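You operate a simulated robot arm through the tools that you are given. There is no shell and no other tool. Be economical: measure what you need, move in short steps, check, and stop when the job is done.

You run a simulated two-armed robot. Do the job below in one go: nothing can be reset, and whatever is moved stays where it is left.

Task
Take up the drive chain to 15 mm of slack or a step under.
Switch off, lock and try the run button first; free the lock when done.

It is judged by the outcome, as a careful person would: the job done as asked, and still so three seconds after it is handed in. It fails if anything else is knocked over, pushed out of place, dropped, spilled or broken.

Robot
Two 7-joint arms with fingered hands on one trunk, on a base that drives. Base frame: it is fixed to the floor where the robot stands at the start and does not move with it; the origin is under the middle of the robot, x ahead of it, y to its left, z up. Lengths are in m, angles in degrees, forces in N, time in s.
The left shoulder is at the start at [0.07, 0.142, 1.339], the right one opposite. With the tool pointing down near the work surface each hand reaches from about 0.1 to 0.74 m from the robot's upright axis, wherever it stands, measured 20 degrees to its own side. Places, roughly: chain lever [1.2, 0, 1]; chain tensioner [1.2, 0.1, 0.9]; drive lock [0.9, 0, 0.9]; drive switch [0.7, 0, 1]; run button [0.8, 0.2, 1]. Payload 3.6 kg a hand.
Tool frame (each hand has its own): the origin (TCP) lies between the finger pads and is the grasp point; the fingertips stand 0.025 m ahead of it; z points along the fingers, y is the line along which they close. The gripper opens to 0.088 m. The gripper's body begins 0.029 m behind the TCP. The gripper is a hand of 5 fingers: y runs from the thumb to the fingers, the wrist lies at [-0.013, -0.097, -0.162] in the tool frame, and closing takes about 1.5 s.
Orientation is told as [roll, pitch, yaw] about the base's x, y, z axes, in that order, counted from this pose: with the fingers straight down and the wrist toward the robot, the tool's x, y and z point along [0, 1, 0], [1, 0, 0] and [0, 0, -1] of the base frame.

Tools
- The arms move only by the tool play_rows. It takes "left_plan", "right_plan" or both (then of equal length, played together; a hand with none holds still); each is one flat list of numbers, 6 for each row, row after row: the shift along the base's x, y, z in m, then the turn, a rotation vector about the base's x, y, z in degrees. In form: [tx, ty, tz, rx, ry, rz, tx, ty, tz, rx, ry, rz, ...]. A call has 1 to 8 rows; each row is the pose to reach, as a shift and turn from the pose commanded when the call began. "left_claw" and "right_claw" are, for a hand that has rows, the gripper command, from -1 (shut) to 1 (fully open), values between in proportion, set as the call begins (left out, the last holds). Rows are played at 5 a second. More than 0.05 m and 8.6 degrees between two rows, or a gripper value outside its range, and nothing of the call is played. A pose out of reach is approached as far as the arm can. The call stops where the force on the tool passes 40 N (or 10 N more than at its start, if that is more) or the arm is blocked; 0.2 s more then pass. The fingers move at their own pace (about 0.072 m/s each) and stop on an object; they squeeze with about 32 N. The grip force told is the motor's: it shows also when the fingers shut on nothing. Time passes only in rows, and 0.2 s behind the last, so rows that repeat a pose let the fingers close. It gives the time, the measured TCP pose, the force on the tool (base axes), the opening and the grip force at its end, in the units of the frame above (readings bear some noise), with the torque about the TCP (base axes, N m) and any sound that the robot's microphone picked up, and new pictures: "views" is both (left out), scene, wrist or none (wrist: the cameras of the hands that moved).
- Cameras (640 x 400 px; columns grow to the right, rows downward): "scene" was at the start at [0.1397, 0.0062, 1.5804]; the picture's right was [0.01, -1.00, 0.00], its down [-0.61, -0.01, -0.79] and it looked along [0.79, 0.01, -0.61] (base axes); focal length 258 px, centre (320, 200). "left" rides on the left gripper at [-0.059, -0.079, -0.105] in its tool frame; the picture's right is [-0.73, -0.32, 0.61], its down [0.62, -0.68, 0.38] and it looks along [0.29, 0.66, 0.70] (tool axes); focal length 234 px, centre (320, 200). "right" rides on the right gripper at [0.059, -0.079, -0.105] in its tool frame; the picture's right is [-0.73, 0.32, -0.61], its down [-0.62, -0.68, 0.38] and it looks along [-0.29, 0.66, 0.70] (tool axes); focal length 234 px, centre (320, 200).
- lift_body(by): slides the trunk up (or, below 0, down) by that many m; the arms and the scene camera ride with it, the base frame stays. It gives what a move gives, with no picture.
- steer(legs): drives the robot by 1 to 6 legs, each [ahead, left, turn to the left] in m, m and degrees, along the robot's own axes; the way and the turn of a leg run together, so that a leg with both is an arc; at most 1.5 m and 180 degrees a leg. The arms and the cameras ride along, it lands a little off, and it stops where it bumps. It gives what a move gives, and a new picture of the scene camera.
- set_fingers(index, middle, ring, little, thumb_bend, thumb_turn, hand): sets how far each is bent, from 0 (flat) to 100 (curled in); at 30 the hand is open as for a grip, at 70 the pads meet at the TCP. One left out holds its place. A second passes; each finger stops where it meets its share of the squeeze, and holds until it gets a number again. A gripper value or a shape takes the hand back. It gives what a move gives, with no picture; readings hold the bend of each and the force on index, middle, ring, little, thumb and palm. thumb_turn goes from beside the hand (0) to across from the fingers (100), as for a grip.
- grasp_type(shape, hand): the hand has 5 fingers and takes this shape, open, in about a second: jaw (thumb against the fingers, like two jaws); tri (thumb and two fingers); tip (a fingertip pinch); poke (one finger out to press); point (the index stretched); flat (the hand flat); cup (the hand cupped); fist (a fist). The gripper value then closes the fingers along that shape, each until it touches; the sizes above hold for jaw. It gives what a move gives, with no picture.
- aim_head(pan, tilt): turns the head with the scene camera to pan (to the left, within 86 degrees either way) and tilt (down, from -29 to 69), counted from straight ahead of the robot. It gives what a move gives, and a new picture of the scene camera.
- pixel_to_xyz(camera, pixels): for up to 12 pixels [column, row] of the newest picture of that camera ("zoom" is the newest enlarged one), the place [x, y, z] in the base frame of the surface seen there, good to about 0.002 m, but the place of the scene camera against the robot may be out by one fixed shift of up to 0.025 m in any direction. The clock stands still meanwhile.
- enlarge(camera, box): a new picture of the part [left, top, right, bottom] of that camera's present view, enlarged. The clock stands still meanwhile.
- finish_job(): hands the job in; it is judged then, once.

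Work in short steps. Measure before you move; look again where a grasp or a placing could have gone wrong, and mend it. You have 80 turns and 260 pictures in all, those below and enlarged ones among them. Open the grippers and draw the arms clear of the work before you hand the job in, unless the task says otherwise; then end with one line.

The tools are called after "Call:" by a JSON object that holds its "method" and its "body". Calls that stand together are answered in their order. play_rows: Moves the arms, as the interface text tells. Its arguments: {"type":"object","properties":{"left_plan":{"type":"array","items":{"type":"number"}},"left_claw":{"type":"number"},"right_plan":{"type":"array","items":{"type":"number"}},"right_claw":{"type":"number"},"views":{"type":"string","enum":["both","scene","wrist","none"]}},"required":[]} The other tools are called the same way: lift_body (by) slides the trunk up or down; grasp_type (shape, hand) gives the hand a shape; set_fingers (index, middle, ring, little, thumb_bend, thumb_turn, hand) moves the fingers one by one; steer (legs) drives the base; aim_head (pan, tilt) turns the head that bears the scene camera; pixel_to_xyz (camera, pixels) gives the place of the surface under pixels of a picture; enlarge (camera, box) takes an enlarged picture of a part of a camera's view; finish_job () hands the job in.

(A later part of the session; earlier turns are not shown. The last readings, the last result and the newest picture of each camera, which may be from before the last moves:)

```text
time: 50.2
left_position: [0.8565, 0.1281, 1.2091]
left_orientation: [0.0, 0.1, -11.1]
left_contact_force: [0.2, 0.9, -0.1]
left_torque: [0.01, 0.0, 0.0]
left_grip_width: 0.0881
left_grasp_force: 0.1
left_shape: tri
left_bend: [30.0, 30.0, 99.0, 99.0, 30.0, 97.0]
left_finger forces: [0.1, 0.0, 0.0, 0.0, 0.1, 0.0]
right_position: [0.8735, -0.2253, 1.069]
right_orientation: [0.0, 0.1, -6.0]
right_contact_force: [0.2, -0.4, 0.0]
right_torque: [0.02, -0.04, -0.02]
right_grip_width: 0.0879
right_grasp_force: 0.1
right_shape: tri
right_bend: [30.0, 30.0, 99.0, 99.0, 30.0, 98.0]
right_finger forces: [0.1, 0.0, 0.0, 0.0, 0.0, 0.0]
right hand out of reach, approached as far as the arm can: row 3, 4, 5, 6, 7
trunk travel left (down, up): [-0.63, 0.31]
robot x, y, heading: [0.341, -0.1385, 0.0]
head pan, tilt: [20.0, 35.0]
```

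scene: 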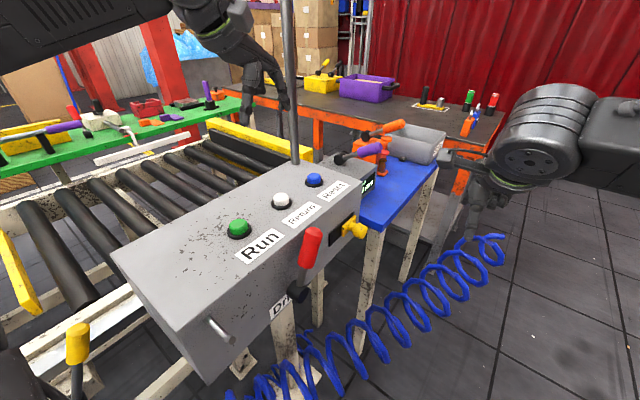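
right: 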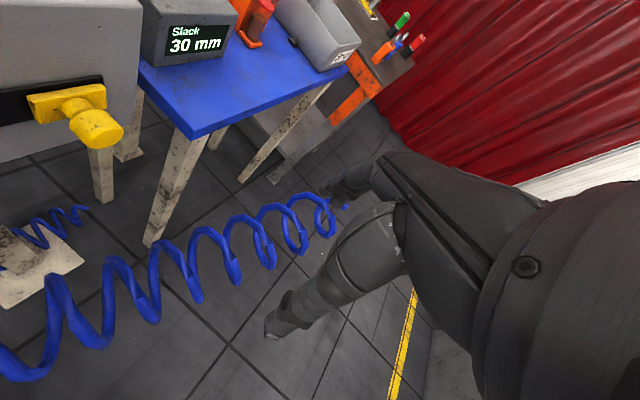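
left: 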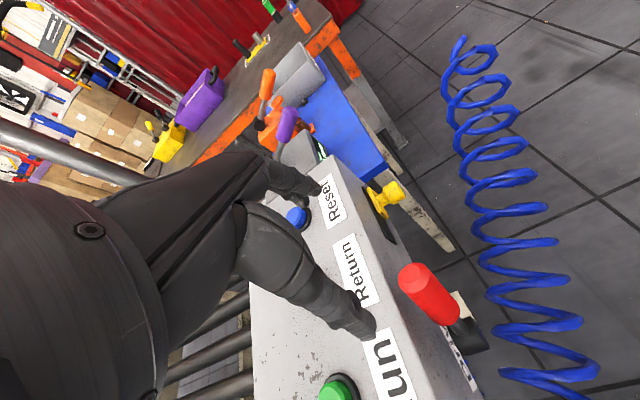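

The right arm can't do low midline work at that yaw. The best setup is the body facing 45° left from (0.40,-0.35) and a right-hand poke with the index beside the console, curled fingers outboard. I'll raise the right hand and shape it before driving.

Call:
{"method": "play_rows", "body": {"right_plan": [-0.02, -0.02, 0.03, 0, 0, 5, -0.04, -0.04, 0.06, 0, 0, 10, -0.06, -0.04, 0.1, 0, 0, 15, -0.06, -0.04, 0.13, 0, 0, 20], "views": "none"}}

Call:
{"method": "grasp_type", "body": {"shape": "poke", "hand": "right"}}

Call:
{"method": "steer", "body": {"legs": [[0, -0.22, 0], [0.05, 0, 0], [0, 0, 45]]}}

```text
time: 51.2
left_position: [0.8566, 0.1296, 1.2092]
left_orientation: [0.0, -0.1, -11.1]
left_contact_force: [0.5, -0.2, -0.3]
left_torque: [-0.01, -0.01, -0.04]
left_grip_width: 0.0878
left_grasp_force: 0.1
left_shape: tri
left_bend: [30.0, 30.0, 99.0, 99.0, 30.0, 97.0]
left_finger forces: [0.0, 0.1, 0.1, 0.0, 0.1, 0.0]
right_position: [0.8127, -0.262, 1.1992]
right_orientation: [-0.1, 0.3, 13.9]
right_contact_force: [0.1, 0.6, 0.3]
right_torque: [-0.01, 0.02, 0.01]
right_grip_width: 0.0881
right_grasp_force: 0.1
right_shape: tri
right_bend: [30.0, 30.0, 99.0, 99.0, 30.0, 98.0]
right_finger forces: [0.1, 0.1, 0.0, 0.0, 0.0, 0.0]
trunk travel left (down, up): [-0.63, 0.31]
robot x, y, heading: [0.3434, -0.1357, -0.2]
head pan, tilt: [20.0, 35.0]
```

```text
time: 52.1
left_position: [0.8558, 0.1297, 1.208]
left_orientation: [0.0, -0.1, -11.2]
left_contact_force: [0.0, -0.1, -0.5]
left_torque: [0.04, 0.04, 0.01]
left_grip_width: 0.0878
left_grasp_force: 0.1
left_shape: tri
left_bend: [30.0, 30.0, 99.0, 99.0, 30.0, 97.0]
left_finger forces: [0.0, 0.0, 0.0, 0.0, 0.0, 0.1]
right_position: [0.8121, -0.2628, 1.1993]
right_orientation: [-0.1, 0.4, 13.8]
right_contact_force: [-0.2, 0.3, -0.8]
right_torque: [0.0, -0.04, 0.03]
right_grip_width: 0.0
right_grasp_force: 0.0
right_shape: poke
right_bend: [70.0, 70.0, 99.0, 99.0, 100.0, 100.0]
right_finger forces: [0.1, 0.1, 0.0, 0.0, 0.0, 0.0]
trunk travel left (down, up): [-0.63, 0.31]
robot x, y, heading: [0.3425, -0.1349, -0.4]
head pan, tilt: [20.0, 35.0]
```

```text
time: 56.3
left_position: [0.5732, 0.197, 1.2091]
left_orientation: [0.0, -0.1, 33.4]
left_contact_force: [-0.6, 0.0, 0.0]
left_torque: [0.02, 0.0, 0.01]
left_grip_width: 0.0881
left_grasp_force: 0.1
left_shape: tri
left_bend: [30.0, 30.0, 99.0, 99.0, 30.0, 97.0]
left_finger forces: [0.0, 0.1, 0.0, 0.0, 0.0, 0.0]
right_position: [0.8154, -0.1142, 1.1989]
right_orientation: [-0.1, 0.3, 58.4]
right_contact_force: [-0.2, -0.4, 0.4]
right_torque: [-0.01, -0.02, -0.01]
right_grip_width: 0.0
right_grasp_force: 0.1
right_shape: poke
right_bend: [70.0, 70.0, 99.0, 99.0, 100.0, 100.0]
right_finger forces: [0.1, 0.1, 0.0, 0.1, 0.0, 0.0]
trunk travel left (down, up): [-0.63, 0.31]
robot x, y, heading: [0.3905, -0.3553, 44.3]
head pan, tilt: [20.0, 35.0]
```

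scene: 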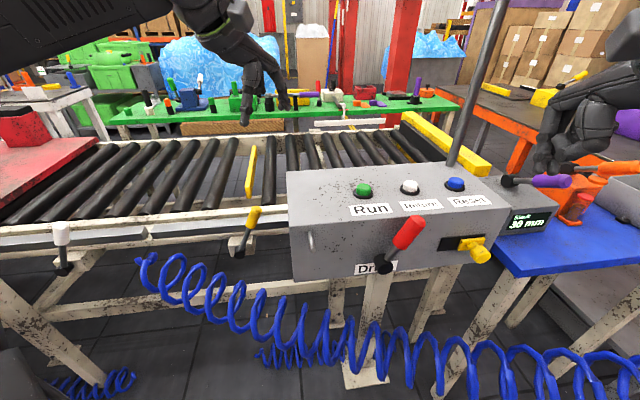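

The right hand is at (0.815,-0.114,1.199). Move it to above-right of the lock knob: (0.985,-0.06,1.05), watching for reach limits.

Call:
{"method": "play_rows", "body": {"right_plan": [0.04, 0.0, -0.02, 0, 0, 2, 0.08, 0.01, -0.04, 0, 0, 4, 0.12, 0.02, -0.06, 0, 0, 6, 0.15, 0.035, -0.09, 0, 0, 8, 0.17, 0.054, -0.12, 0, 0, 8, 0.17, 0.054, -0.15, 0, 0, 8], "views": "both"}}

```text
time: 57.7
left_position: [0.5738, 0.197, 1.2107]
left_orientation: [-0.1, 0.1, 33.4]
left_contact_force: [0.4, -0.4, 0.3]
left_torque: [0.01, 0.03, 0.04]
left_grip_width: 0.0879
left_grasp_force: 0.0
left_shape: tri
left_bend: [30.0, 30.0, 99.0, 99.0, 30.0, 97.0]
left_finger forces: [0.0, 0.1, 0.0, 0.1, 0.0, 0.0]
right_position: [0.9861, -0.0595, 1.049]
right_orientation: [-0.2, 0.2, 66.5]
right_contact_force: [-0.1, 0.1, -0.1]
right_torque: [0.01, 0.01, 0.02]
right_grip_width: 0.0001
right_grasp_force: 0.0
right_shape: poke
right_bend: [70.0, 70.0, 99.0, 99.0, 100.0, 100.0]
right_finger forces: [0.1, 0.0, 0.0, 0.0, 0.0, 0.1]
trunk travel left (down, up): [-0.63, 0.31]
robot x, y, heading: [0.3892, -0.3527, 44.6]
head pan, tilt: [20.0, 35.0]
```

scene: 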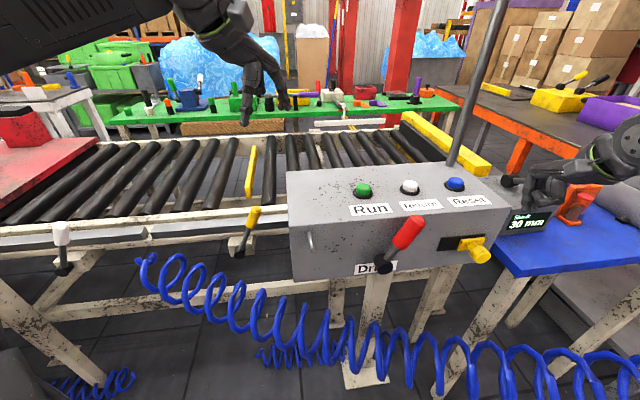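
right: 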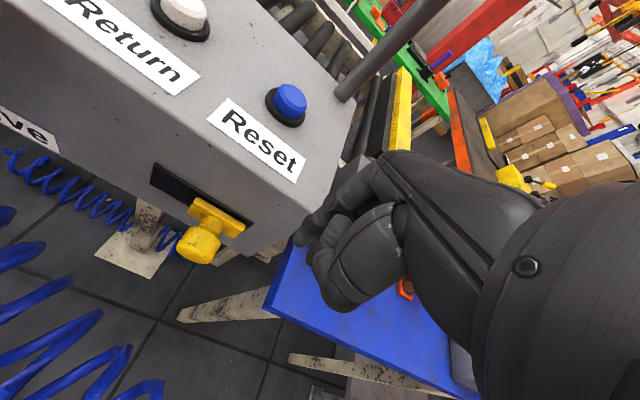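

No limits now. Measure the knob and fingertips: knob (200,243), shaft (210,218), fingertip (300,235).

Call:
{"method": "pixel_to_xyz", "body": {"camera": "right", "pixels": [[200, 245], [186, 235], [218, 240], [212, 222], [240, 228], [302, 236], [312, 262], [160, 180], [235, 240], [330, 300], [345, 200]]}}

```text
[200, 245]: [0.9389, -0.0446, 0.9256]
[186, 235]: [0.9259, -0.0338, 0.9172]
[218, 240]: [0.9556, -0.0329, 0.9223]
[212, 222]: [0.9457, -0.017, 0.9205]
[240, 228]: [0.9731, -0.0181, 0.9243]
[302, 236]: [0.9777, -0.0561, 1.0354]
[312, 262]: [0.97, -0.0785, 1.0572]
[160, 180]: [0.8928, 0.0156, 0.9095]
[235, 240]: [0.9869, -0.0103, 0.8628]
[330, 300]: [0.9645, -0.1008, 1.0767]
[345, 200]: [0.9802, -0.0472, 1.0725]
```

Knob spans x 0.923–0.957 and the fingertip's left side is at x≈0.977. Descend beside it at y≈-0.04.

Call:
{"method": "play_rows", "body": {"right_plan": [0.002, 0.01, -0.03, 0, 0, 0, 0.002, 0.017, -0.06, 0, 0, 0, 0.002, 0.017, -0.09, 0, 0, 0, 0.002, 0.017, -0.118, 0, 0, 0], "views": "wrist"}}

```text
time: 58.7
left_position: [0.572, 0.1937, 1.2118]
left_orientation: [0.0, -0.3, 33.3]
left_contact_force: [0.0, -0.4, 0.3]
left_torque: [0.03, 0.04, 0.0]
left_grip_width: 0.0882
left_grasp_force: 0.0
left_shape: tri
left_bend: [30.0, 30.0, 99.0, 99.0, 30.0, 97.0]
left_finger forces: [0.0, 0.0, 0.0, 0.0, 0.0, 0.0]
right_position: [0.9881, -0.0452, 0.932]
right_orientation: [-0.1, 0.1, 66.2]
right_contact_force: [-3.7, -12.0, 5.0]
right_torque: [0.73, -0.31, -0.14]
right_grip_width: 0.0
right_grasp_force: 0.1
right_shape: poke
right_bend: [70.0, 70.0, 99.0, 99.0, 100.0, 100.0]
right_finger forces: [0.1, 12.6, 0.1, 0.0, 0.0, 0.1]
trunk travel left (down, up): [-0.63, 0.31]
robot x, y, heading: [0.3893, -0.3523, 44.4]
head pan, tilt: [20.0, 35.0]
```

right: 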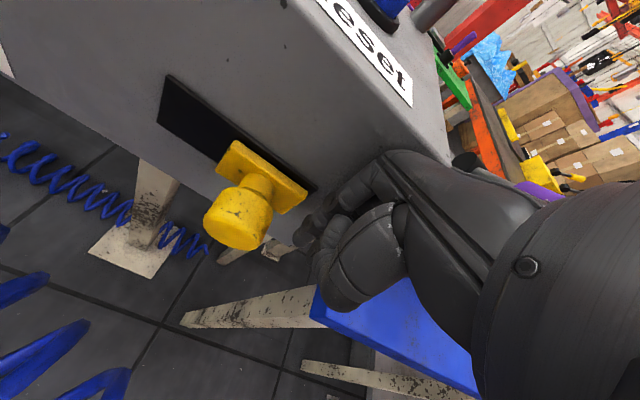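

The middle finger leans on the console face (12 N). Back off 12 mm, then push the knob left along the face.

Call:
{"method": "play_rows", "body": {"right_plan": [0, -0.012, 0, 0, 0, 0, -0.02, -0.008, 0, 0, 0, 0, -0.035, -0.003, 0, 0, 0, 0, -0.05, 0.001, 0, 0, 0, 0, -0.065, 0.005, 0, 0, 0, 0], "views": "wrist"}}

```text
time: 59.9
left_position: [0.578, 0.1955, 1.2093]
left_orientation: [0.1, 0.1, 33.3]
left_contact_force: [-0.2, 0.4, 0.3]
left_torque: [0.02, 0.0, -0.01]
left_grip_width: 0.0881
left_grasp_force: 0.0
left_shape: tri
left_bend: [30.0, 30.0, 99.0, 99.0, 30.0, 97.0]
left_finger forces: [0.0, 0.0, 0.0, 0.1, 0.1, 0.1]
right_position: [0.9258, -0.0384, 0.9301]
right_orientation: [-0.1, 0.2, 66.0]
right_contact_force: [13.3, -2.4, 5.7]
right_torque: [-0.01, -0.2, -0.11]
right_grip_width: 0.0
right_grasp_force: 0.0
right_shape: poke
right_bend: [70.0, 70.0, 99.0, 99.0, 100.0, 100.0]
right_finger forces: [14.5, 0.1, 0.0, 0.0, 0.0, 0.0]
trunk travel left (down, up): [-0.63, 0.31]
robot x, y, heading: [0.3904, -0.3514, 44.3]
head pan, tilt: [20.0, 35.0]
```

right: 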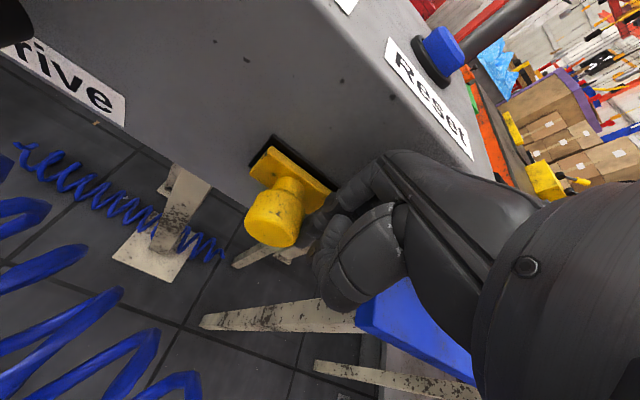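

The knob slid; a sliver of slot remains at left. Push another 20 mm.

Call:
{"method": "play_rows", "body": {"right_plan": [-0.01, 0.003, 0, 0, 0, 0, -0.02, 0.006, 0, 0, 0, 0], "views": "wrist"}}

Call:
{"method": "enlarge", "body": {"camera": "right", "box": [200, 100, 360, 270]}}

```text
time: 60.3
left_position: [0.5796, 0.1958, 1.2095]
left_orientation: [0.1, 0.0, 33.3]
left_contact_force: [-0.3, -1.8, 0.1]
left_torque: [-0.02, -0.03, 0.0]
left_grip_width: 0.0877
left_grasp_force: 0.1
left_shape: tri
left_bend: [30.0, 30.0, 99.0, 99.0, 30.0, 97.0]
left_finger forces: [0.1, 0.1, 0.0, 0.0, 0.0, 0.0]
right_position: [0.9256, -0.0391, 0.9302]
right_orientation: [-0.5, 0.2, 65.5]
right_contact_force: [24.7, -4.1, -2.2]
right_torque: [-0.11, -0.51, -0.19]
right_grip_width: 0.0001
right_grasp_force: 0.1
right_shape: poke
right_bend: [70.0, 70.0, 99.0, 99.0, 100.0, 100.0]
right_finger forces: [25.2, 0.0, 0.0, 0.0, 0.1, 0.0]
trunk travel left (down, up): [-0.63, 0.31]
robot x, y, heading: [0.3923, -0.35, 43.9]
head pan, tilt: [20.0, 35.0]
stopped in row 2 (right hand): the force on the tool passed its limit at 45 N (the readings are from after the stop); the commanded pose is now the measured one
```

right: 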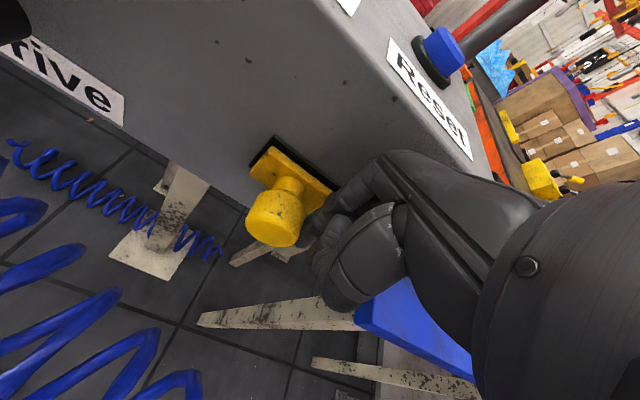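

```text
2.35 times, centred on (280, 185) of right
```

zoom: 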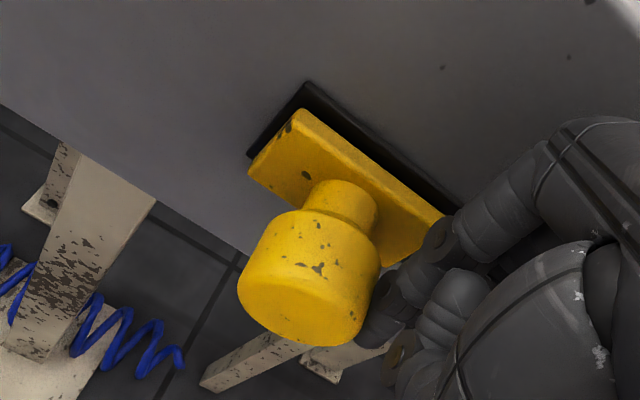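

The slide hit its stop (45 N), so the lock is in. Now I shape the left hand to poke, retreat the right hand, and bring the left over Run (0.763,0.147, top 1.021).

Call:
{"method": "grasp_type", "body": {"shape": "poke", "hand": "left"}}

Call:
{"method": "play_rows", "body": {"right_plan": [0.015, -0.01, 0, 0, 0, 0, 0.02, -0.04, 0.02, 0, 0, 0, 0.02, -0.06, 0.06, 0, 0, 0, 0.02, -0.06, 0.1, 0, 0, 0, 0.02, -0.06, 0.14, 0, 0, 0], "left_plan": [0.036, -0.01, -0.02, 0, 0, 0, 0.072, -0.02, -0.04, 0, 0, 0, 0.109, -0.03, -0.06, 0, 0, 0, 0.145, -0.04, -0.08, 0, 0, 0, 0.181, -0.049, -0.1, 0, 0, 0], "views": "both"}}

```text
time: 61.2
left_position: [0.5823, 0.195, 1.2094]
left_orientation: [0.2, 0.2, 33.3]
left_contact_force: [-0.5, -0.5, 0.0]
left_torque: [0.01, 0.02, 0.02]
left_grip_width: 0.0
left_grasp_force: 0.1
left_shape: poke
left_bend: [70.0, 70.0, 99.0, 99.0, 100.0, 100.0]
left_finger forces: [0.0, 0.1, 0.0, 0.0, 0.0, 0.0]
right_position: [0.9238, -0.0369, 0.9308]
right_orientation: [-0.3, 0.0, 65.7]
right_contact_force: [34.3, -8.2, 3.9]
right_torque: [-0.1, -0.67, -0.19]
right_grip_width: 0.0
right_grasp_force: 0.0
right_shape: poke
right_bend: [70.0, 70.0, 99.0, 99.0, 100.0, 100.0]
right_finger forces: [34.1, 0.0, 0.1, 0.0, 0.0, 0.0]
trunk travel left (down, up): [-0.63, 0.31]
robot x, y, heading: [0.395, -0.3522, 44.5]
head pan, tilt: [20.0, 35.0]
```

```text
time: 62.4
left_position: [0.7426, 0.1493, 1.1176]
left_orientation: [0.0, 0.0, 33.4]
left_contact_force: [0.3, 0.4, 0.7]
left_torque: [0.01, 0.0, -0.01]
left_grip_width: 0.0
left_grasp_force: 0.0
left_shape: poke
left_bend: [70.0, 70.0, 99.0, 99.0, 100.0, 100.0]
left_finger forces: [0.1, 0.0, 0.0, 0.1, 0.1, 0.0]
left hand out of reach, approached as far as the arm can: row 5
right_position: [0.9408, -0.0974, 1.0708]
right_orientation: [-0.4, 0.2, 65.9]
right_contact_force: [0.4, 0.0, -0.1]
right_torque: [-0.01, -0.01, -0.05]
right_grip_width: 0.0004
right_grasp_force: 0.0
right_shape: poke
right_bend: [70.0, 70.0, 99.0, 99.0, 100.0, 100.0]
right_finger forces: [0.0, 0.0, 0.0, 0.0, 0.1, 0.1]
trunk travel left (down, up): [-0.63, 0.31]
robot x, y, heading: [0.3897, -0.3541, 44.0]
head pan, tilt: [20.0, 35.0]
```

scene: 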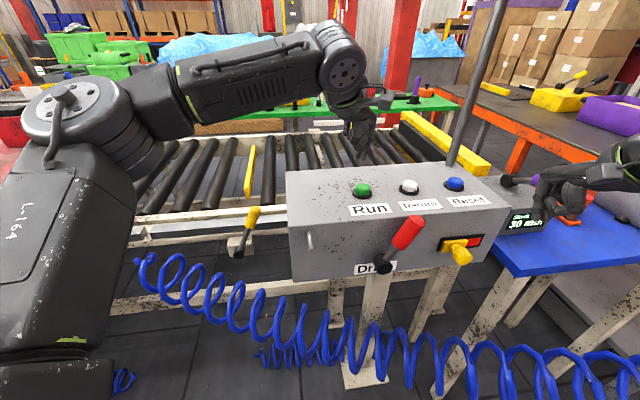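
right: 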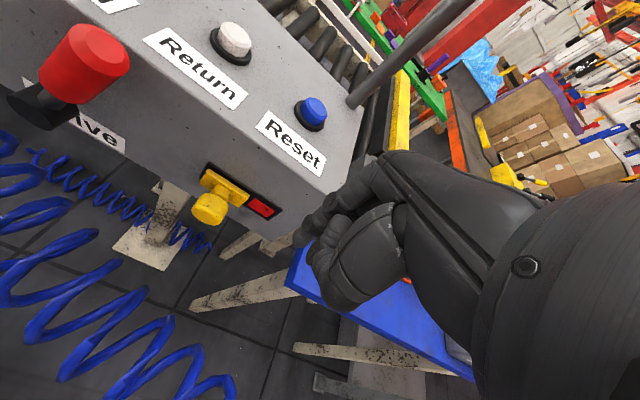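
left: 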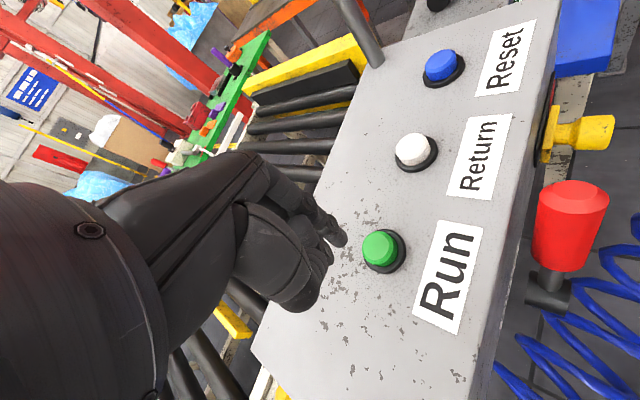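

A red flag now shows beside the lock: locked. Measure the Run button (380,247) against the left fingertips (340,235).

Call:
{"method": "pixel_to_xyz", "body": {"camera": "left", "pixels": [[378, 247], [370, 245], [386, 250], [342, 237], [330, 255], [322, 225], [380, 300]]}}

```text
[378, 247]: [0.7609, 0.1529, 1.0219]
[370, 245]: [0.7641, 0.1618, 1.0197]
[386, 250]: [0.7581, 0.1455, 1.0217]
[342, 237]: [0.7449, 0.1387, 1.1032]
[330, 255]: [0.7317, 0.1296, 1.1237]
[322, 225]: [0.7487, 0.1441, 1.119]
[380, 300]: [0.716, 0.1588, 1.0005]
```

The left arm is at its limit 16 mm short, so creep the base 0.03 m forward first.

Call:
{"method": "steer", "body": {"legs": [[0.04, 0, 0]]}}

```text
time: 63.3
left_position: [0.7683, 0.1762, 1.1197]
left_orientation: [0.0, -0.1, 33.3]
left_contact_force: [0.5, -0.4, 0.3]
left_torque: [0.0, -0.03, 0.01]
left_grip_width: 0.0
left_grasp_force: 0.1
left_shape: poke
left_bend: [70.0, 70.0, 99.0, 99.0, 100.0, 100.0]
left_finger forces: [0.0, 0.0, 0.0, 0.0, 0.0, 0.0]
right_position: [0.9678, -0.0712, 1.0719]
right_orientation: [-0.5, -0.1, 65.9]
right_contact_force: [-0.5, -0.5, 0.7]
right_torque: [0.0, 0.03, 0.0]
right_grip_width: 0.0004
right_grasp_force: 0.0
right_shape: poke
right_bend: [70.0, 70.0, 99.0, 99.0, 100.0, 100.0]
right_finger forces: [0.1, 0.0, 0.0, 0.1, 0.0, 0.0]
trunk travel left (down, up): [-0.63, 0.31]
robot x, y, heading: [0.4182, -0.325, 44.3]
head pan, tilt: [20.0, 35.0]
```

scene: 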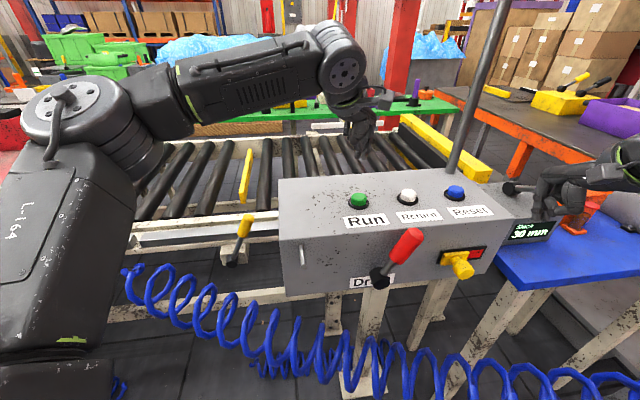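

Press Run: shift over it and go down to just past contact, checking force and picture.

Call:
{"method": "play_rows", "body": {"left_plan": [-0.006, -0.012, -0.02, 0, 0, 0, -0.01, -0.019, -0.045, 0, 0, 0, -0.01, -0.019, -0.065, 0, 0, 0, -0.01, -0.019, -0.077, 0, 0, 0, -0.01, -0.019, -0.085, 0, 0, 0, -0.01, -0.019, -0.092, 0, 0, 0], "views": "both"}}

```text
time: 64.6
left_position: [0.7633, 0.1605, 1.0406]
left_orientation: [-0.3, -1.3, 33.4]
left_contact_force: [0.3, -0.5, 16.4]
left_torque: [-0.05, -0.04, -0.01]
left_grip_width: 0.0
left_grasp_force: 0.0
left_shape: poke
left_bend: [70.0, 70.0, 99.0, 99.0, 100.0, 100.0]
left_finger forces: [10.8, 5.0, 0.0, 0.0, 0.1, 0.0]
right_position: [0.9682, -0.0705, 1.0717]
right_orientation: [-0.5, 0.1, 66.0]
right_contact_force: [0.2, 0.4, 0.8]
right_torque: [-0.01, 0.0, -0.01]
right_grip_width: 0.0
right_grasp_force: 0.1
right_shape: poke
right_bend: [70.0, 70.0, 99.0, 99.0, 100.0, 100.0]
right_finger forces: [0.0, 0.1, 0.1, 0.0, 0.1, 0.0]
trunk travel left (down, up): [-0.63, 0.31]
robot x, y, heading: [0.42, -0.326, 44.0]
head pan, tilt: [20.0, 35.0]
heard: click
stopped in row 6 (left hand): the force on the tool passed its limit at 46 N (the readings are from after the stop); the commanded pose is now the measured one
```

scene: 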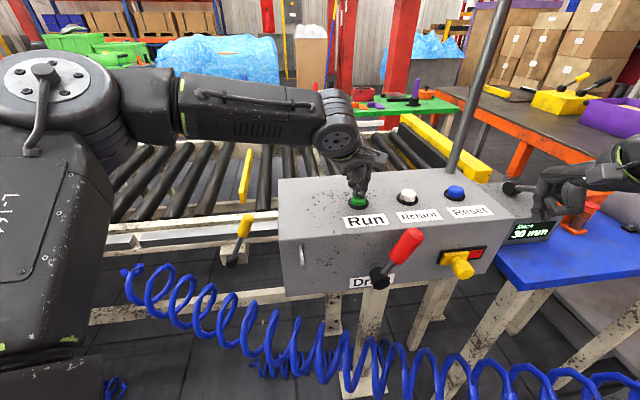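
left: 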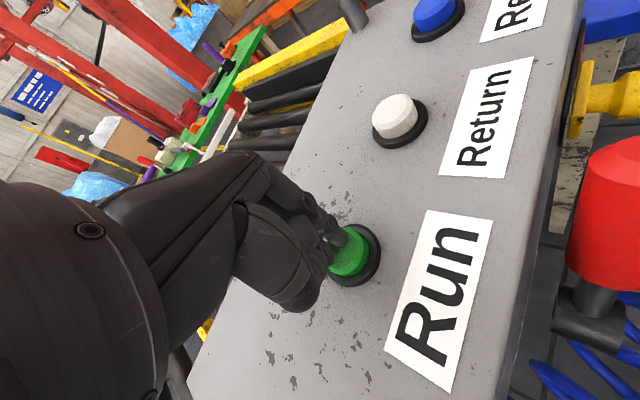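

Click heard and nothing started: the drive is proven dead. Retreat the left hand up and back, raise the right hand, then strafe toward the chain tensioner.

Call:
{"method": "play_rows", "body": {"left_plan": [0, 0, 0.04, 0, 0, 0, -0.02, 0, 0.08, 0, 0, 0, -0.06, 0.0, 0.1, 0, 0, 0, -0.1, 0.0, 0.12, 0, 0, 0, -0.14, 0, 0.14, 0, 0, 0], "right_plan": [0, -0.01, 0.02, 0, 0, 0, 0, -0.02, 0.04, 0, 0, 0, 0, -0.03, 0.06, 0, 0, 0, 0, -0.03, 0.08, 0, 0, 0, 0, -0.03, 0.08, 0, 0, 0], "views": "none"}}

Call:
{"method": "steer", "body": {"legs": [[0, -0.15, 0], [0.08, 0, 0]]}}

Call:
{"method": "aim_head", "body": {"pan": -10, "tilt": 40}}

Call:
{"method": "enlarge", "body": {"camera": "right", "box": [0, 0, 640, 400]}}

```text
time: 65.8
left_position: [0.6205, 0.1597, 1.1776]
left_orientation: [-0.2, -1.0, 33.2]
left_contact_force: [-0.1, 0.1, 0.7]
left_torque: [-0.02, -0.01, -0.05]
left_grip_width: 0.0
left_grasp_force: 0.1
left_shape: poke
left_bend: [70.0, 70.0, 99.0, 99.0, 100.0, 100.0]
left_finger forces: [0.0, 0.1, 0.0, 0.0, 0.0, 0.1]
right_position: [0.9667, -0.0993, 1.1525]
right_orientation: [-0.5, 0.1, 65.9]
right_contact_force: [0.6, 0.5, -0.1]
right_torque: [-0.02, 0.01, -0.01]
right_grip_width: 0.0004
right_grasp_force: 0.0
right_shape: poke
right_bend: [70.0, 70.0, 99.0, 99.0, 100.0, 100.0]
right_finger forces: [0.0, 0.0, 0.0, 0.0, 0.1, 0.0]
trunk travel left (down, up): [-0.63, 0.31]
robot x, y, heading: [0.4173, -0.3218, 44.1]
head pan, tilt: [20.0, 35.0]
```

```text
time: 67.8
left_position: [0.7811, 0.1112, 1.1768]
left_orientation: [0.0, -0.9, 33.4]
left_contact_force: [-0.5, 0.0, 0.3]
left_torque: [0.0, -0.01, -0.01]
left_grip_width: 0.0003
left_grasp_force: 0.1
left_shape: poke
left_bend: [70.0, 70.0, 99.0, 99.0, 100.0, 100.0]
left_finger forces: [0.1, 0.1, 0.0, 0.0, 0.1, 0.0]
right_position: [1.1253, -0.1476, 1.1521]
right_orientation: [-0.5, 0.1, 65.8]
right_contact_force: [-0.6, 0.2, 0.8]
right_torque: [0.01, 0.05, 0.0]
right_grip_width: 0.0003
right_grasp_force: 0.0
right_shape: poke
right_bend: [70.0, 70.0, 99.0, 99.0, 100.0, 100.0]
right_finger forces: [0.0, 0.1, 0.0, 0.0, 0.1, 0.0]
trunk travel left (down, up): [-0.63, 0.31]
robot x, y, heading: [0.578, -0.3736, 44.1]
head pan, tilt: [20.0, 35.0]
```

scene: 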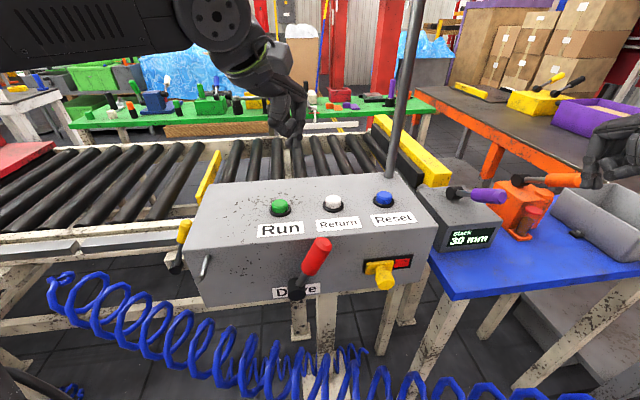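

```text
time: 68.7
left_position: [0.7798, 0.1121, 1.176]
left_orientation: [-0.2, -1.0, 33.2]
left_contact_force: [0.6, 0.7, 0.2]
left_torque: [0.01, -0.01, 0.01]
left_grip_width: 0.0001
left_grasp_force: 0.1
left_shape: poke
left_bend: [70.0, 70.0, 99.0, 99.0, 100.0, 100.0]
left_finger forces: [0.0, 0.1, 0.0, 0.0, 0.0, 0.1]
right_position: [1.1257, -0.1486, 1.1517]
right_orientation: [-0.4, 0.1, 65.8]
right_contact_force: [1.1, -0.1, -0.4]
right_torque: [0.0, 0.0, 0.03]
right_grip_width: 0.0
right_grasp_force: 0.0
right_shape: poke
right_bend: [70.0, 70.0, 99.0, 99.0, 100.0, 100.0]
right_finger forces: [0.1, 0.0, 0.0, 0.0, 0.0, 0.0]
trunk travel left (down, up): [-0.63, 0.31]
robot x, y, heading: [0.5762, -0.3731, 44.4]
head pan, tilt: [-10.0, 40.0]
```

scene: 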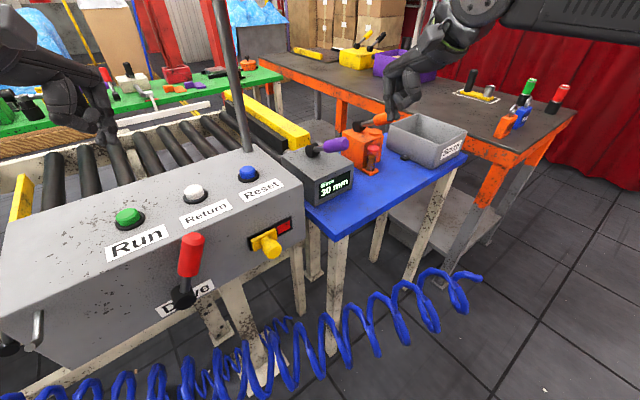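

```text
1.00 times, centred on (320, 200) of right (not enlarged: the box is as wide or as high as the picture)
```

zoom: 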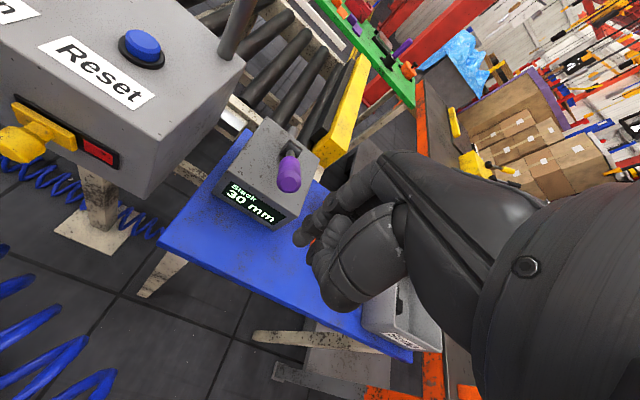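

Measure the purple lever accurately with the right wrist camera and zoom the tensioner in the scene view.

Call:
{"method": "pixel_to_xyz", "body": {"camera": "zoom", "pixels": [[288, 182], [290, 165], [293, 145], [285, 150], [262, 172], [240, 200], [300, 215], [278, 125], [297, 240], [282, 195]]}}

Call:
{"method": "enlarge", "body": {"camera": "scene", "box": [260, 120, 400, 220]}}

Call:
{"method": "enlarge", "body": {"camera": "right", "box": [200, 100, 360, 240]}}

```text
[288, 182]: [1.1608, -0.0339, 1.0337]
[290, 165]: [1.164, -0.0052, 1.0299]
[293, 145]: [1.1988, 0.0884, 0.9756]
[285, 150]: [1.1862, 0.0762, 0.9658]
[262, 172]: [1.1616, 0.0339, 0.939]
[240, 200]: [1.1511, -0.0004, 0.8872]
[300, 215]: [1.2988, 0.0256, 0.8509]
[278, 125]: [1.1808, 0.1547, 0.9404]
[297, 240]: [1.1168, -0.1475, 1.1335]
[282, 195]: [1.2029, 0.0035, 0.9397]
```

```text
4.00 times, centred on (330, 170) of scene
```

zoom: 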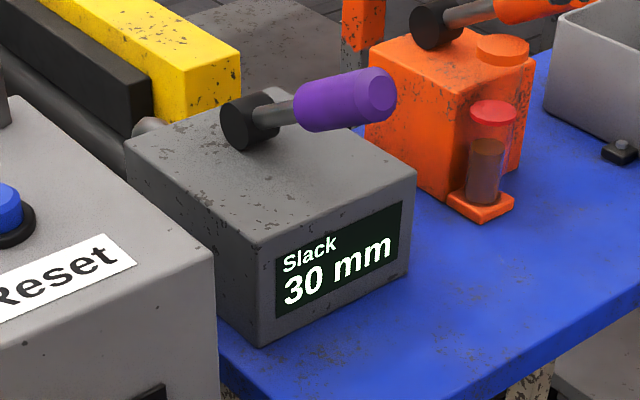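

```text
2.86 times, centred on (280, 170) of right
```

zoom: 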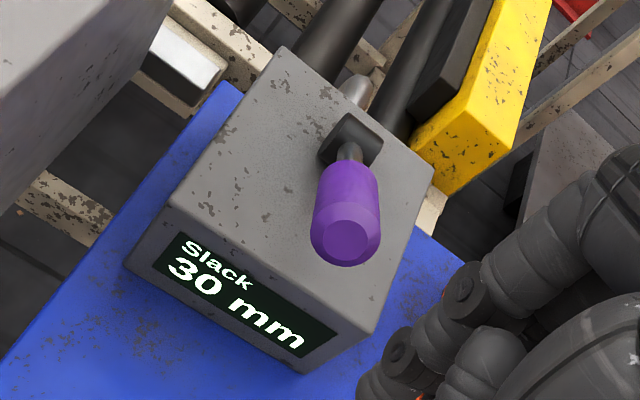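

The lever sticks out toward me, 30° up: hub (1.19,0.085,0.965), tip (1.161,-0.034,1.034). I'll place the right fingers on its end and press down, watching the display.

Call:
{"method": "play_rows", "body": {"right_plan": [0.01, 0.03, -0.01, 0, 0, 0, 0.02, 0.065, -0.02, 0, 0, 0, 0.03, 0.1, -0.03, 0, 0, 0, 0.037, 0.126, -0.05, 0, 0, 0, 0.037, 0.126, -0.08, 0, 0, 0, 0.037, 0.126, -0.1, 0, 0, 0, 0.037, 0.126, -0.12, 0, 0, 0], "views": "both"}}

Call:
{"method": "enlarge", "body": {"camera": "scene", "box": [260, 120, 400, 220]}}

```text
time: 70.3
left_position: [0.7801, 0.1119, 1.1773]
left_orientation: [-0.2, -0.9, 33.3]
left_contact_force: [-0.9, 1.3, -0.3]
left_torque: [0.01, -0.04, -0.04]
left_grip_width: 0.0
left_grasp_force: 0.1
left_shape: poke
left_bend: [70.0, 70.0, 99.0, 99.0, 100.0, 100.0]
left_finger forces: [0.0, 0.0, 0.1, 0.1, 0.0, 0.0]
right_position: [1.1616, -0.0281, 1.0313]
right_orientation: [-0.5, 0.1, 65.8]
right_contact_force: [0.2, -0.1, 0.6]
right_torque: [-0.02, 0.03, -0.02]
right_grip_width: 0.0
right_grasp_force: 0.0
right_shape: poke
right_bend: [70.0, 70.0, 99.0, 99.0, 100.0, 100.0]
right_finger forces: [0.0, 0.3, 0.1, 0.0, 0.0, 0.1]
right hand out of reach, approached as far as the arm can: row 4, 5, 6, 7
trunk travel left (down, up): [-0.63, 0.31]
robot x, y, heading: [0.577, -0.3709, 44.1]
head pan, tilt: [-10.0, 40.0]
```

scene: 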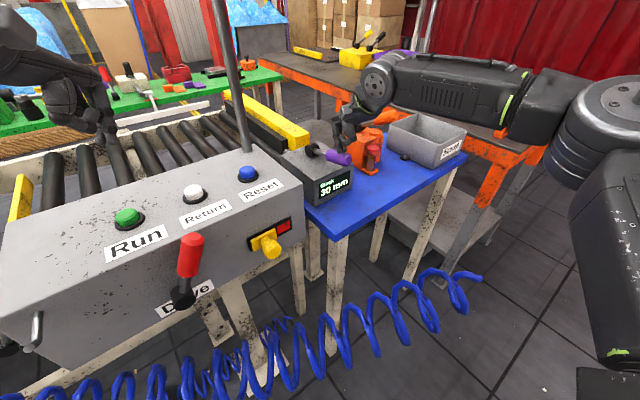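
right: 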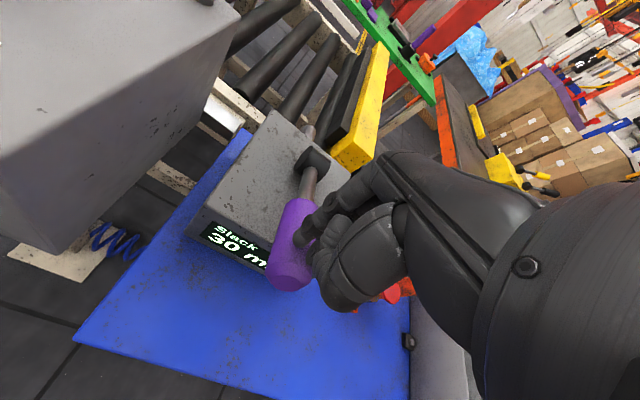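

```text
4.00 times, centred on (330, 170) of scene
```

zoom: 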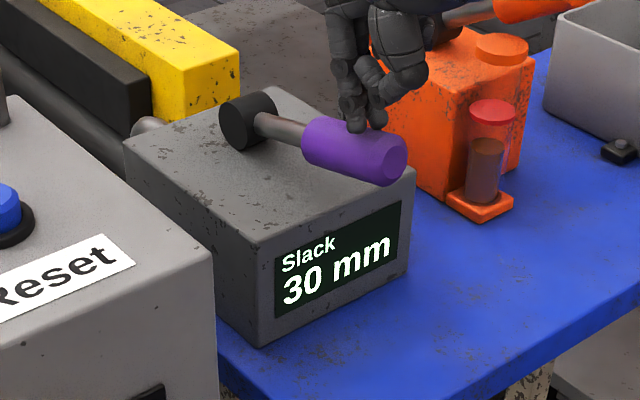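

The lever follows down with little force; the display still shows 30 mm. Press on to the bottom of its stroke.

Call:
{"method": "play_rows", "body": {"right_plan": [0, 0, -0.01, 0, 0, 0, 0, 0, -0.02, 0, 0, 0, 0, 0, -0.03, 0, 0, 0, 0, 0, -0.04, 0, 0, 0], "views": "both"}}

Call:
{"method": "enlarge", "body": {"camera": "scene", "box": [260, 120, 400, 220]}}

```text
time: 71.3
left_position: [0.7785, 0.1124, 1.1781]
left_orientation: [-0.3, -1.0, 33.3]
left_contact_force: [0.1, -0.1, -0.4]
left_torque: [0.03, 0.04, -0.03]
left_grip_width: 0.0003
left_grasp_force: 0.0
left_shape: poke
left_bend: [70.0, 70.0, 99.0, 99.0, 100.0, 100.0]
left_finger forces: [0.0, 0.0, 0.1, 0.0, 0.0, 0.0]
right_position: [1.1625, -0.0289, 1.0067]
right_orientation: [-0.5, -1.4, 65.6]
right_contact_force: [1.4, 1.7, 20.7]
right_torque: [-0.03, -0.1, 0.02]
right_grip_width: 0.0
right_grasp_force: 0.0
right_shape: poke
right_bend: [70.0, 70.0, 99.0, 99.0, 100.0, 100.0]
right_finger forces: [0.0, 19.7, 0.1, 0.1, 0.0, 0.0]
trunk travel left (down, up): [-0.63, 0.31]
robot x, y, heading: [0.5729, -0.3746, 44.1]
head pan, tilt: [-10.0, 40.0]
stopped in row 4 (right hand): the force on the tool passed its limit at 45 N (the readings are from after the stop); the commanded pose is now the measured one
```

scene: 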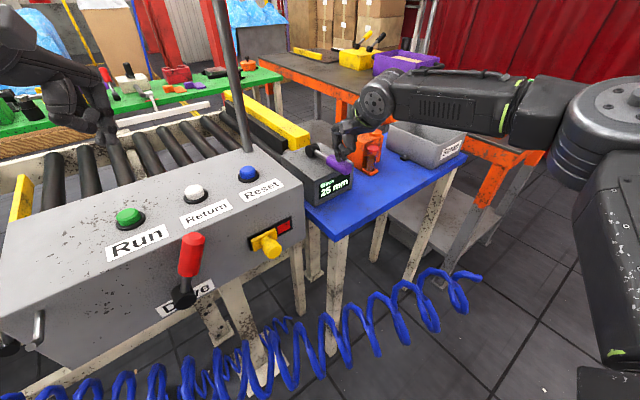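
right: 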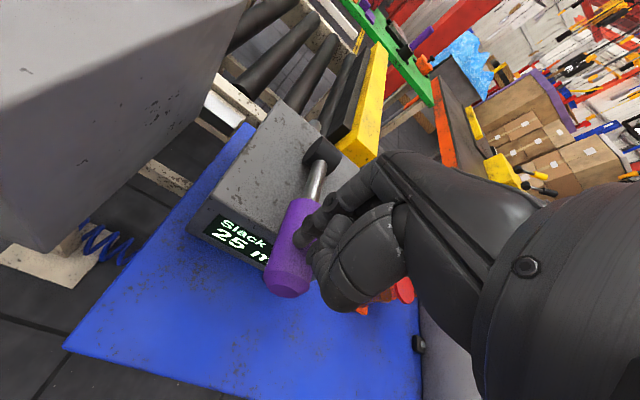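

```text
4.00 times, centred on (330, 170) of scene
```

zoom: 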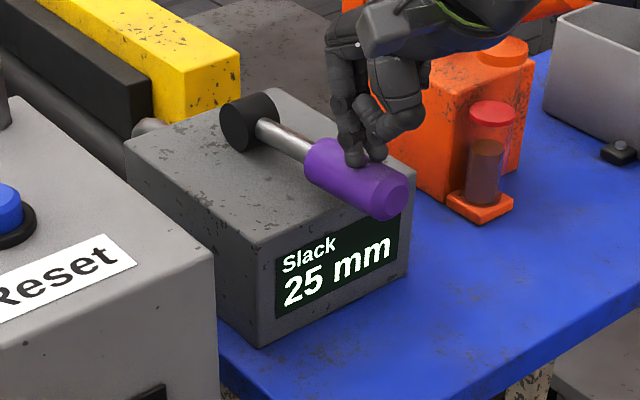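

One full stroke took it from 30 to 25 mm. Raise the hand to see whether the lever springs back.

Call:
{"method": "play_rows", "body": {"right_plan": [0, 0, 0.03, 0, 0, 0, 0, 0, 0.06, 0, 0, 0, 0, 0, 0.085, 0, 0, 0, 0, 0, 0.085, 0, 0, 0], "views": "both"}}

```text
time: 72.3
left_position: [0.7802, 0.1122, 1.1762]
left_orientation: [-0.3, -1.0, 33.4]
left_contact_force: [0.1, -0.7, 0.2]
left_torque: [0.01, 0.0, 0.0]
left_grip_width: 0.0002
left_grasp_force: 0.1
left_shape: poke
left_bend: [70.0, 70.0, 99.0, 99.0, 100.0, 100.0]
left_finger forces: [0.1, 0.1, 0.1, 0.1, 0.0, 0.0]
right_position: [1.1626, -0.0289, 1.0882]
right_orientation: [-0.5, -0.9, 65.7]
right_contact_force: [-0.4, 0.4, 0.3]
right_torque: [0.01, 0.02, 0.01]
right_grip_width: 0.0004
right_grasp_force: 0.0
right_shape: poke
right_bend: [70.0, 70.0, 99.0, 99.0, 100.0, 100.0]
right_finger forces: [0.1, 0.0, 0.1, 0.1, 0.0, 0.1]
trunk travel left (down, up): [-0.63, 0.31]
robot x, y, heading: [0.5761, -0.3743, 44.4]
head pan, tilt: [-10.0, 40.0]
```

scene: 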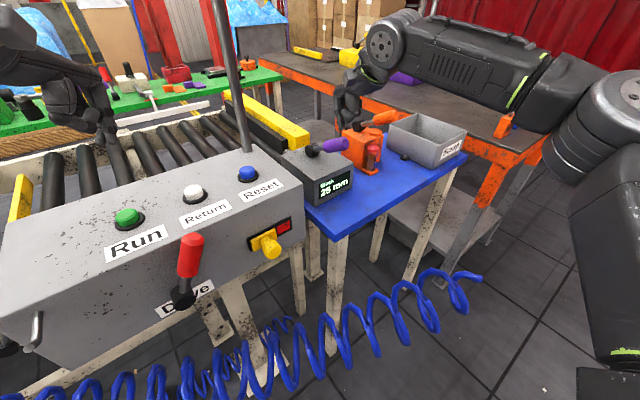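
right: 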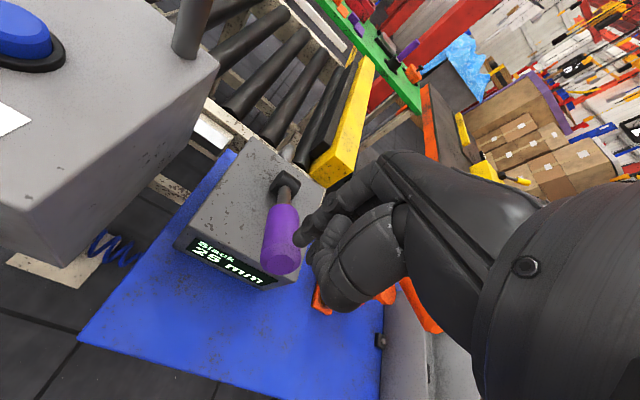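

It springs back up. Second stroke: down to the stop.

Call:
{"method": "play_rows", "body": {"right_plan": [0, 0, -0.03, 0, 0, 0, 0, 0, -0.055, 0, 0, 0, 0, 0, -0.07, 0, 0, 0, 0, 0, -0.08, 0, 0, 0, 0, 0, -0.09, 0, 0, 0], "views": "none"}}

Call:
{"method": "enlarge", "body": {"camera": "scene", "box": [260, 120, 400, 220]}}

Call:
{"method": "play_rows", "body": {"right_plan": [0, 0, 0.03, 0, 0, 0, 0, 0, 0.06, 0, 0, 0, 0, 0, 0.085, 0, 0, 0, 0, 0, 0.085, 0, 0, 0], "views": "scene"}}

Call:
{"method": "enlarge", "body": {"camera": "scene", "box": [260, 120, 400, 220]}}

```text
time: 73.5
left_position: [0.777, 0.1114, 1.1798]
left_orientation: [-0.2, -1.1, 33.3]
left_contact_force: [0.5, 0.3, 0.4]
left_torque: [-0.02, 0.02, 0.0]
left_grip_width: 0.0001
left_grasp_force: 0.1
left_shape: poke
left_bend: [70.0, 70.0, 99.0, 99.0, 100.0, 100.0]
left_finger forces: [0.0, 0.0, 0.0, 0.0, 0.0, 0.1]
right_position: [1.1629, -0.0282, 1.0063]
right_orientation: [-0.7, -1.7, 65.6]
right_contact_force: [15.5, 9.9, 37.5]
right_torque: [0.13, -0.46, 0.12]
right_grip_width: 0.0
right_grasp_force: 0.1
right_shape: poke
right_bend: [70.0, 70.0, 99.0, 99.0, 100.0, 100.0]
right_finger forces: [3.7, 36.4, 0.0, 0.1, 0.0, 0.0]
trunk travel left (down, up): [-0.63, 0.31]
robot x, y, heading: [0.576, -0.3725, 44.3]
head pan, tilt: [-10.0, 40.0]
```

```text
4.00 times, centred on (330, 170) of scene
```

zoom: 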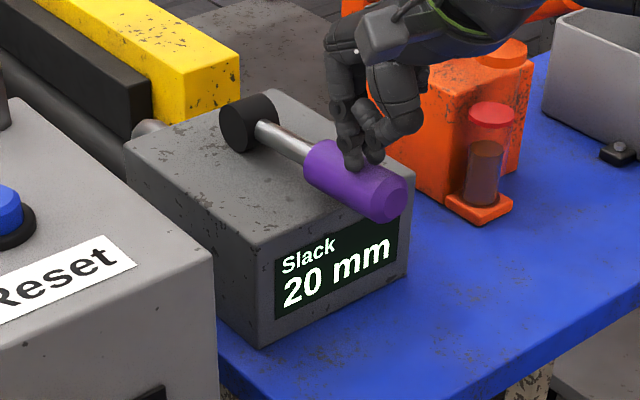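

```text
time: 74.5
left_position: [0.7806, 0.1125, 1.1776]
left_orientation: [-0.3, -0.9, 33.4]
left_contact_force: [0.0, -0.2, 0.0]
left_torque: [-0.01, 0.0, -0.03]
left_grip_width: 0.0
left_grasp_force: 0.0
left_shape: poke
left_bend: [70.0, 70.0, 99.0, 99.0, 100.0, 100.0]
left_finger forces: [0.0, 0.0, 0.1, 0.0, 0.0, 0.1]
right_position: [1.1619, -0.0291, 1.0826]
right_orientation: [-0.6, -1.0, 65.7]
right_contact_force: [-0.7, 0.0, 0.4]
right_torque: [0.0, -0.02, -0.03]
right_grip_width: 0.0
right_grasp_force: 0.0
right_shape: poke
right_bend: [70.0, 70.0, 99.0, 99.0, 100.0, 100.0]
right_finger forces: [0.0, 0.0, 0.1, 0.1, 0.0, 0.0]
trunk travel left (down, up): [-0.63, 0.31]
robot x, y, heading: [0.5751, -0.3729, 44.0]
head pan, tilt: [-10.0, 40.0]
```

scene: 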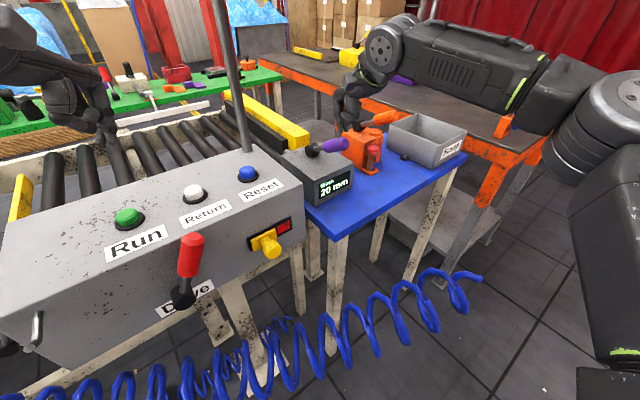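

```text
4.00 times, centred on (330, 170) of scene
```

zoom: 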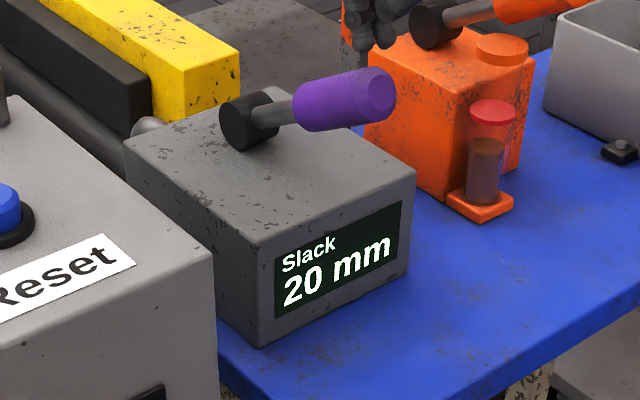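

Now 20 mm and the lever is back up. Third stroke, same as the last.

Call:
{"method": "play_rows", "body": {"right_plan": [0, 0, -0.03, 0, 0, 0, 0, 0, -0.055, 0, 0, 0, 0, 0, -0.066, 0, 0, 0, 0, 0, -0.076, 0, 0, 0, 0, 0, -0.085, 0, 0, 0], "views": "none"}}

Call:
{"method": "enlarge", "body": {"camera": "scene", "box": [260, 120, 400, 220]}}

Call:
{"method": "play_rows", "body": {"right_plan": [0, 0, 0.03, 0, 0, 0, 0, 0, 0.06, 0, 0, 0, 0, 0, 0.09, 0, 0, 0, 0, 0, 0.12, 0, 0, 0], "views": "none"}}

Call:
{"method": "enlarge", "body": {"camera": "scene", "box": [260, 120, 400, 220]}}

```text
time: 75.8
left_position: [0.7787, 0.111, 1.1763]
left_orientation: [-0.2, -0.9, 33.3]
left_contact_force: [0.6, -0.2, 0.0]
left_torque: [0.0, 0.03, 0.02]
left_grip_width: 0.0
left_grasp_force: 0.0
left_shape: poke
left_bend: [70.0, 70.0, 99.0, 99.0, 100.0, 100.0]
left_finger forces: [0.0, 0.0, 0.0, 0.0, 0.1, 0.0]
right_position: [1.1634, -0.0266, 1.0072]
right_orientation: [-0.6, -2.1, 65.6]
right_contact_force: [-0.1, 0.4, 19.7]
right_torque: [-0.11, -0.05, -0.01]
right_grip_width: 0.0
right_grasp_force: 0.1
right_shape: poke
right_bend: [70.0, 70.0, 99.0, 99.0, 100.0, 100.0]
right_finger forces: [1.1, 17.7, 0.1, 0.0, 0.0, 0.0]
trunk travel left (down, up): [-0.63, 0.31]
robot x, y, heading: [0.5748, -0.3756, 44.1]
head pan, tilt: [-10.0, 40.0]
stopped in row 5 (right hand): the force on the tool passed its limit at 42 N (the readings are from after the stop); the commanded pose is now the measured one
```

```text
4.00 times, centred on (330, 170) of scene
```

zoom: 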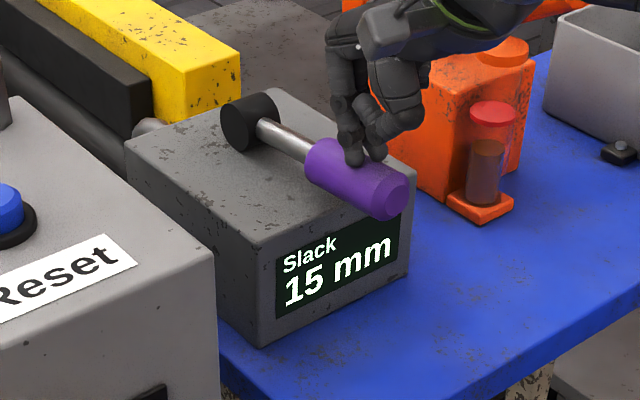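

```text
time: 76.8
left_position: [0.7804, 0.1128, 1.1786]
left_orientation: [-0.3, -1.1, 33.3]
left_contact_force: [-0.3, -0.6, 0.0]
left_torque: [-0.04, 0.01, -0.02]
left_grip_width: 0.0
left_grasp_force: 0.1
left_shape: poke
left_bend: [70.0, 70.0, 99.0, 99.0, 100.0, 100.0]
left_finger forces: [0.0, 0.1, 0.1, 0.0, 0.0, 0.0]
right_position: [1.1631, -0.0351, 1.121]
right_orientation: [-0.7, -1.7, 65.6]
right_contact_force: [0.1, 0.1, -0.1]
right_torque: [0.0, 0.0, -0.01]
right_grip_width: 0.0
right_grasp_force: 0.1
right_shape: poke
right_bend: [70.0, 70.0, 99.0, 99.0, 100.0, 100.0]
right_finger forces: [0.0, 0.1, 0.0, 0.0, 0.0, 0.0]
right hand out of reach, approached as far as the arm can: row 3, 4
trunk travel left (down, up): [-0.63, 0.31]
robot x, y, heading: [0.5761, -0.3768, 44.2]
head pan, tilt: [-10.0, 40.0]
```

```text
4.00 times, centred on (330, 170) of scene
```

zoom: 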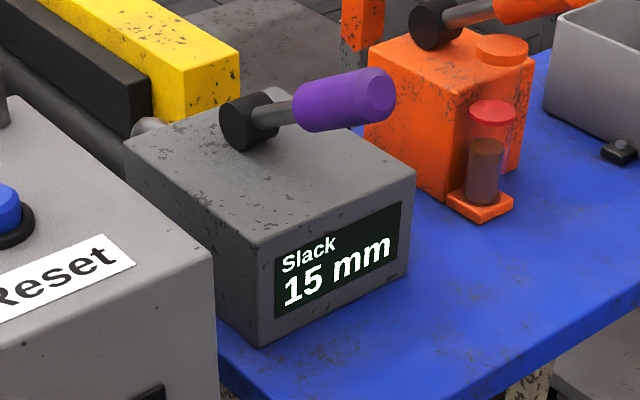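

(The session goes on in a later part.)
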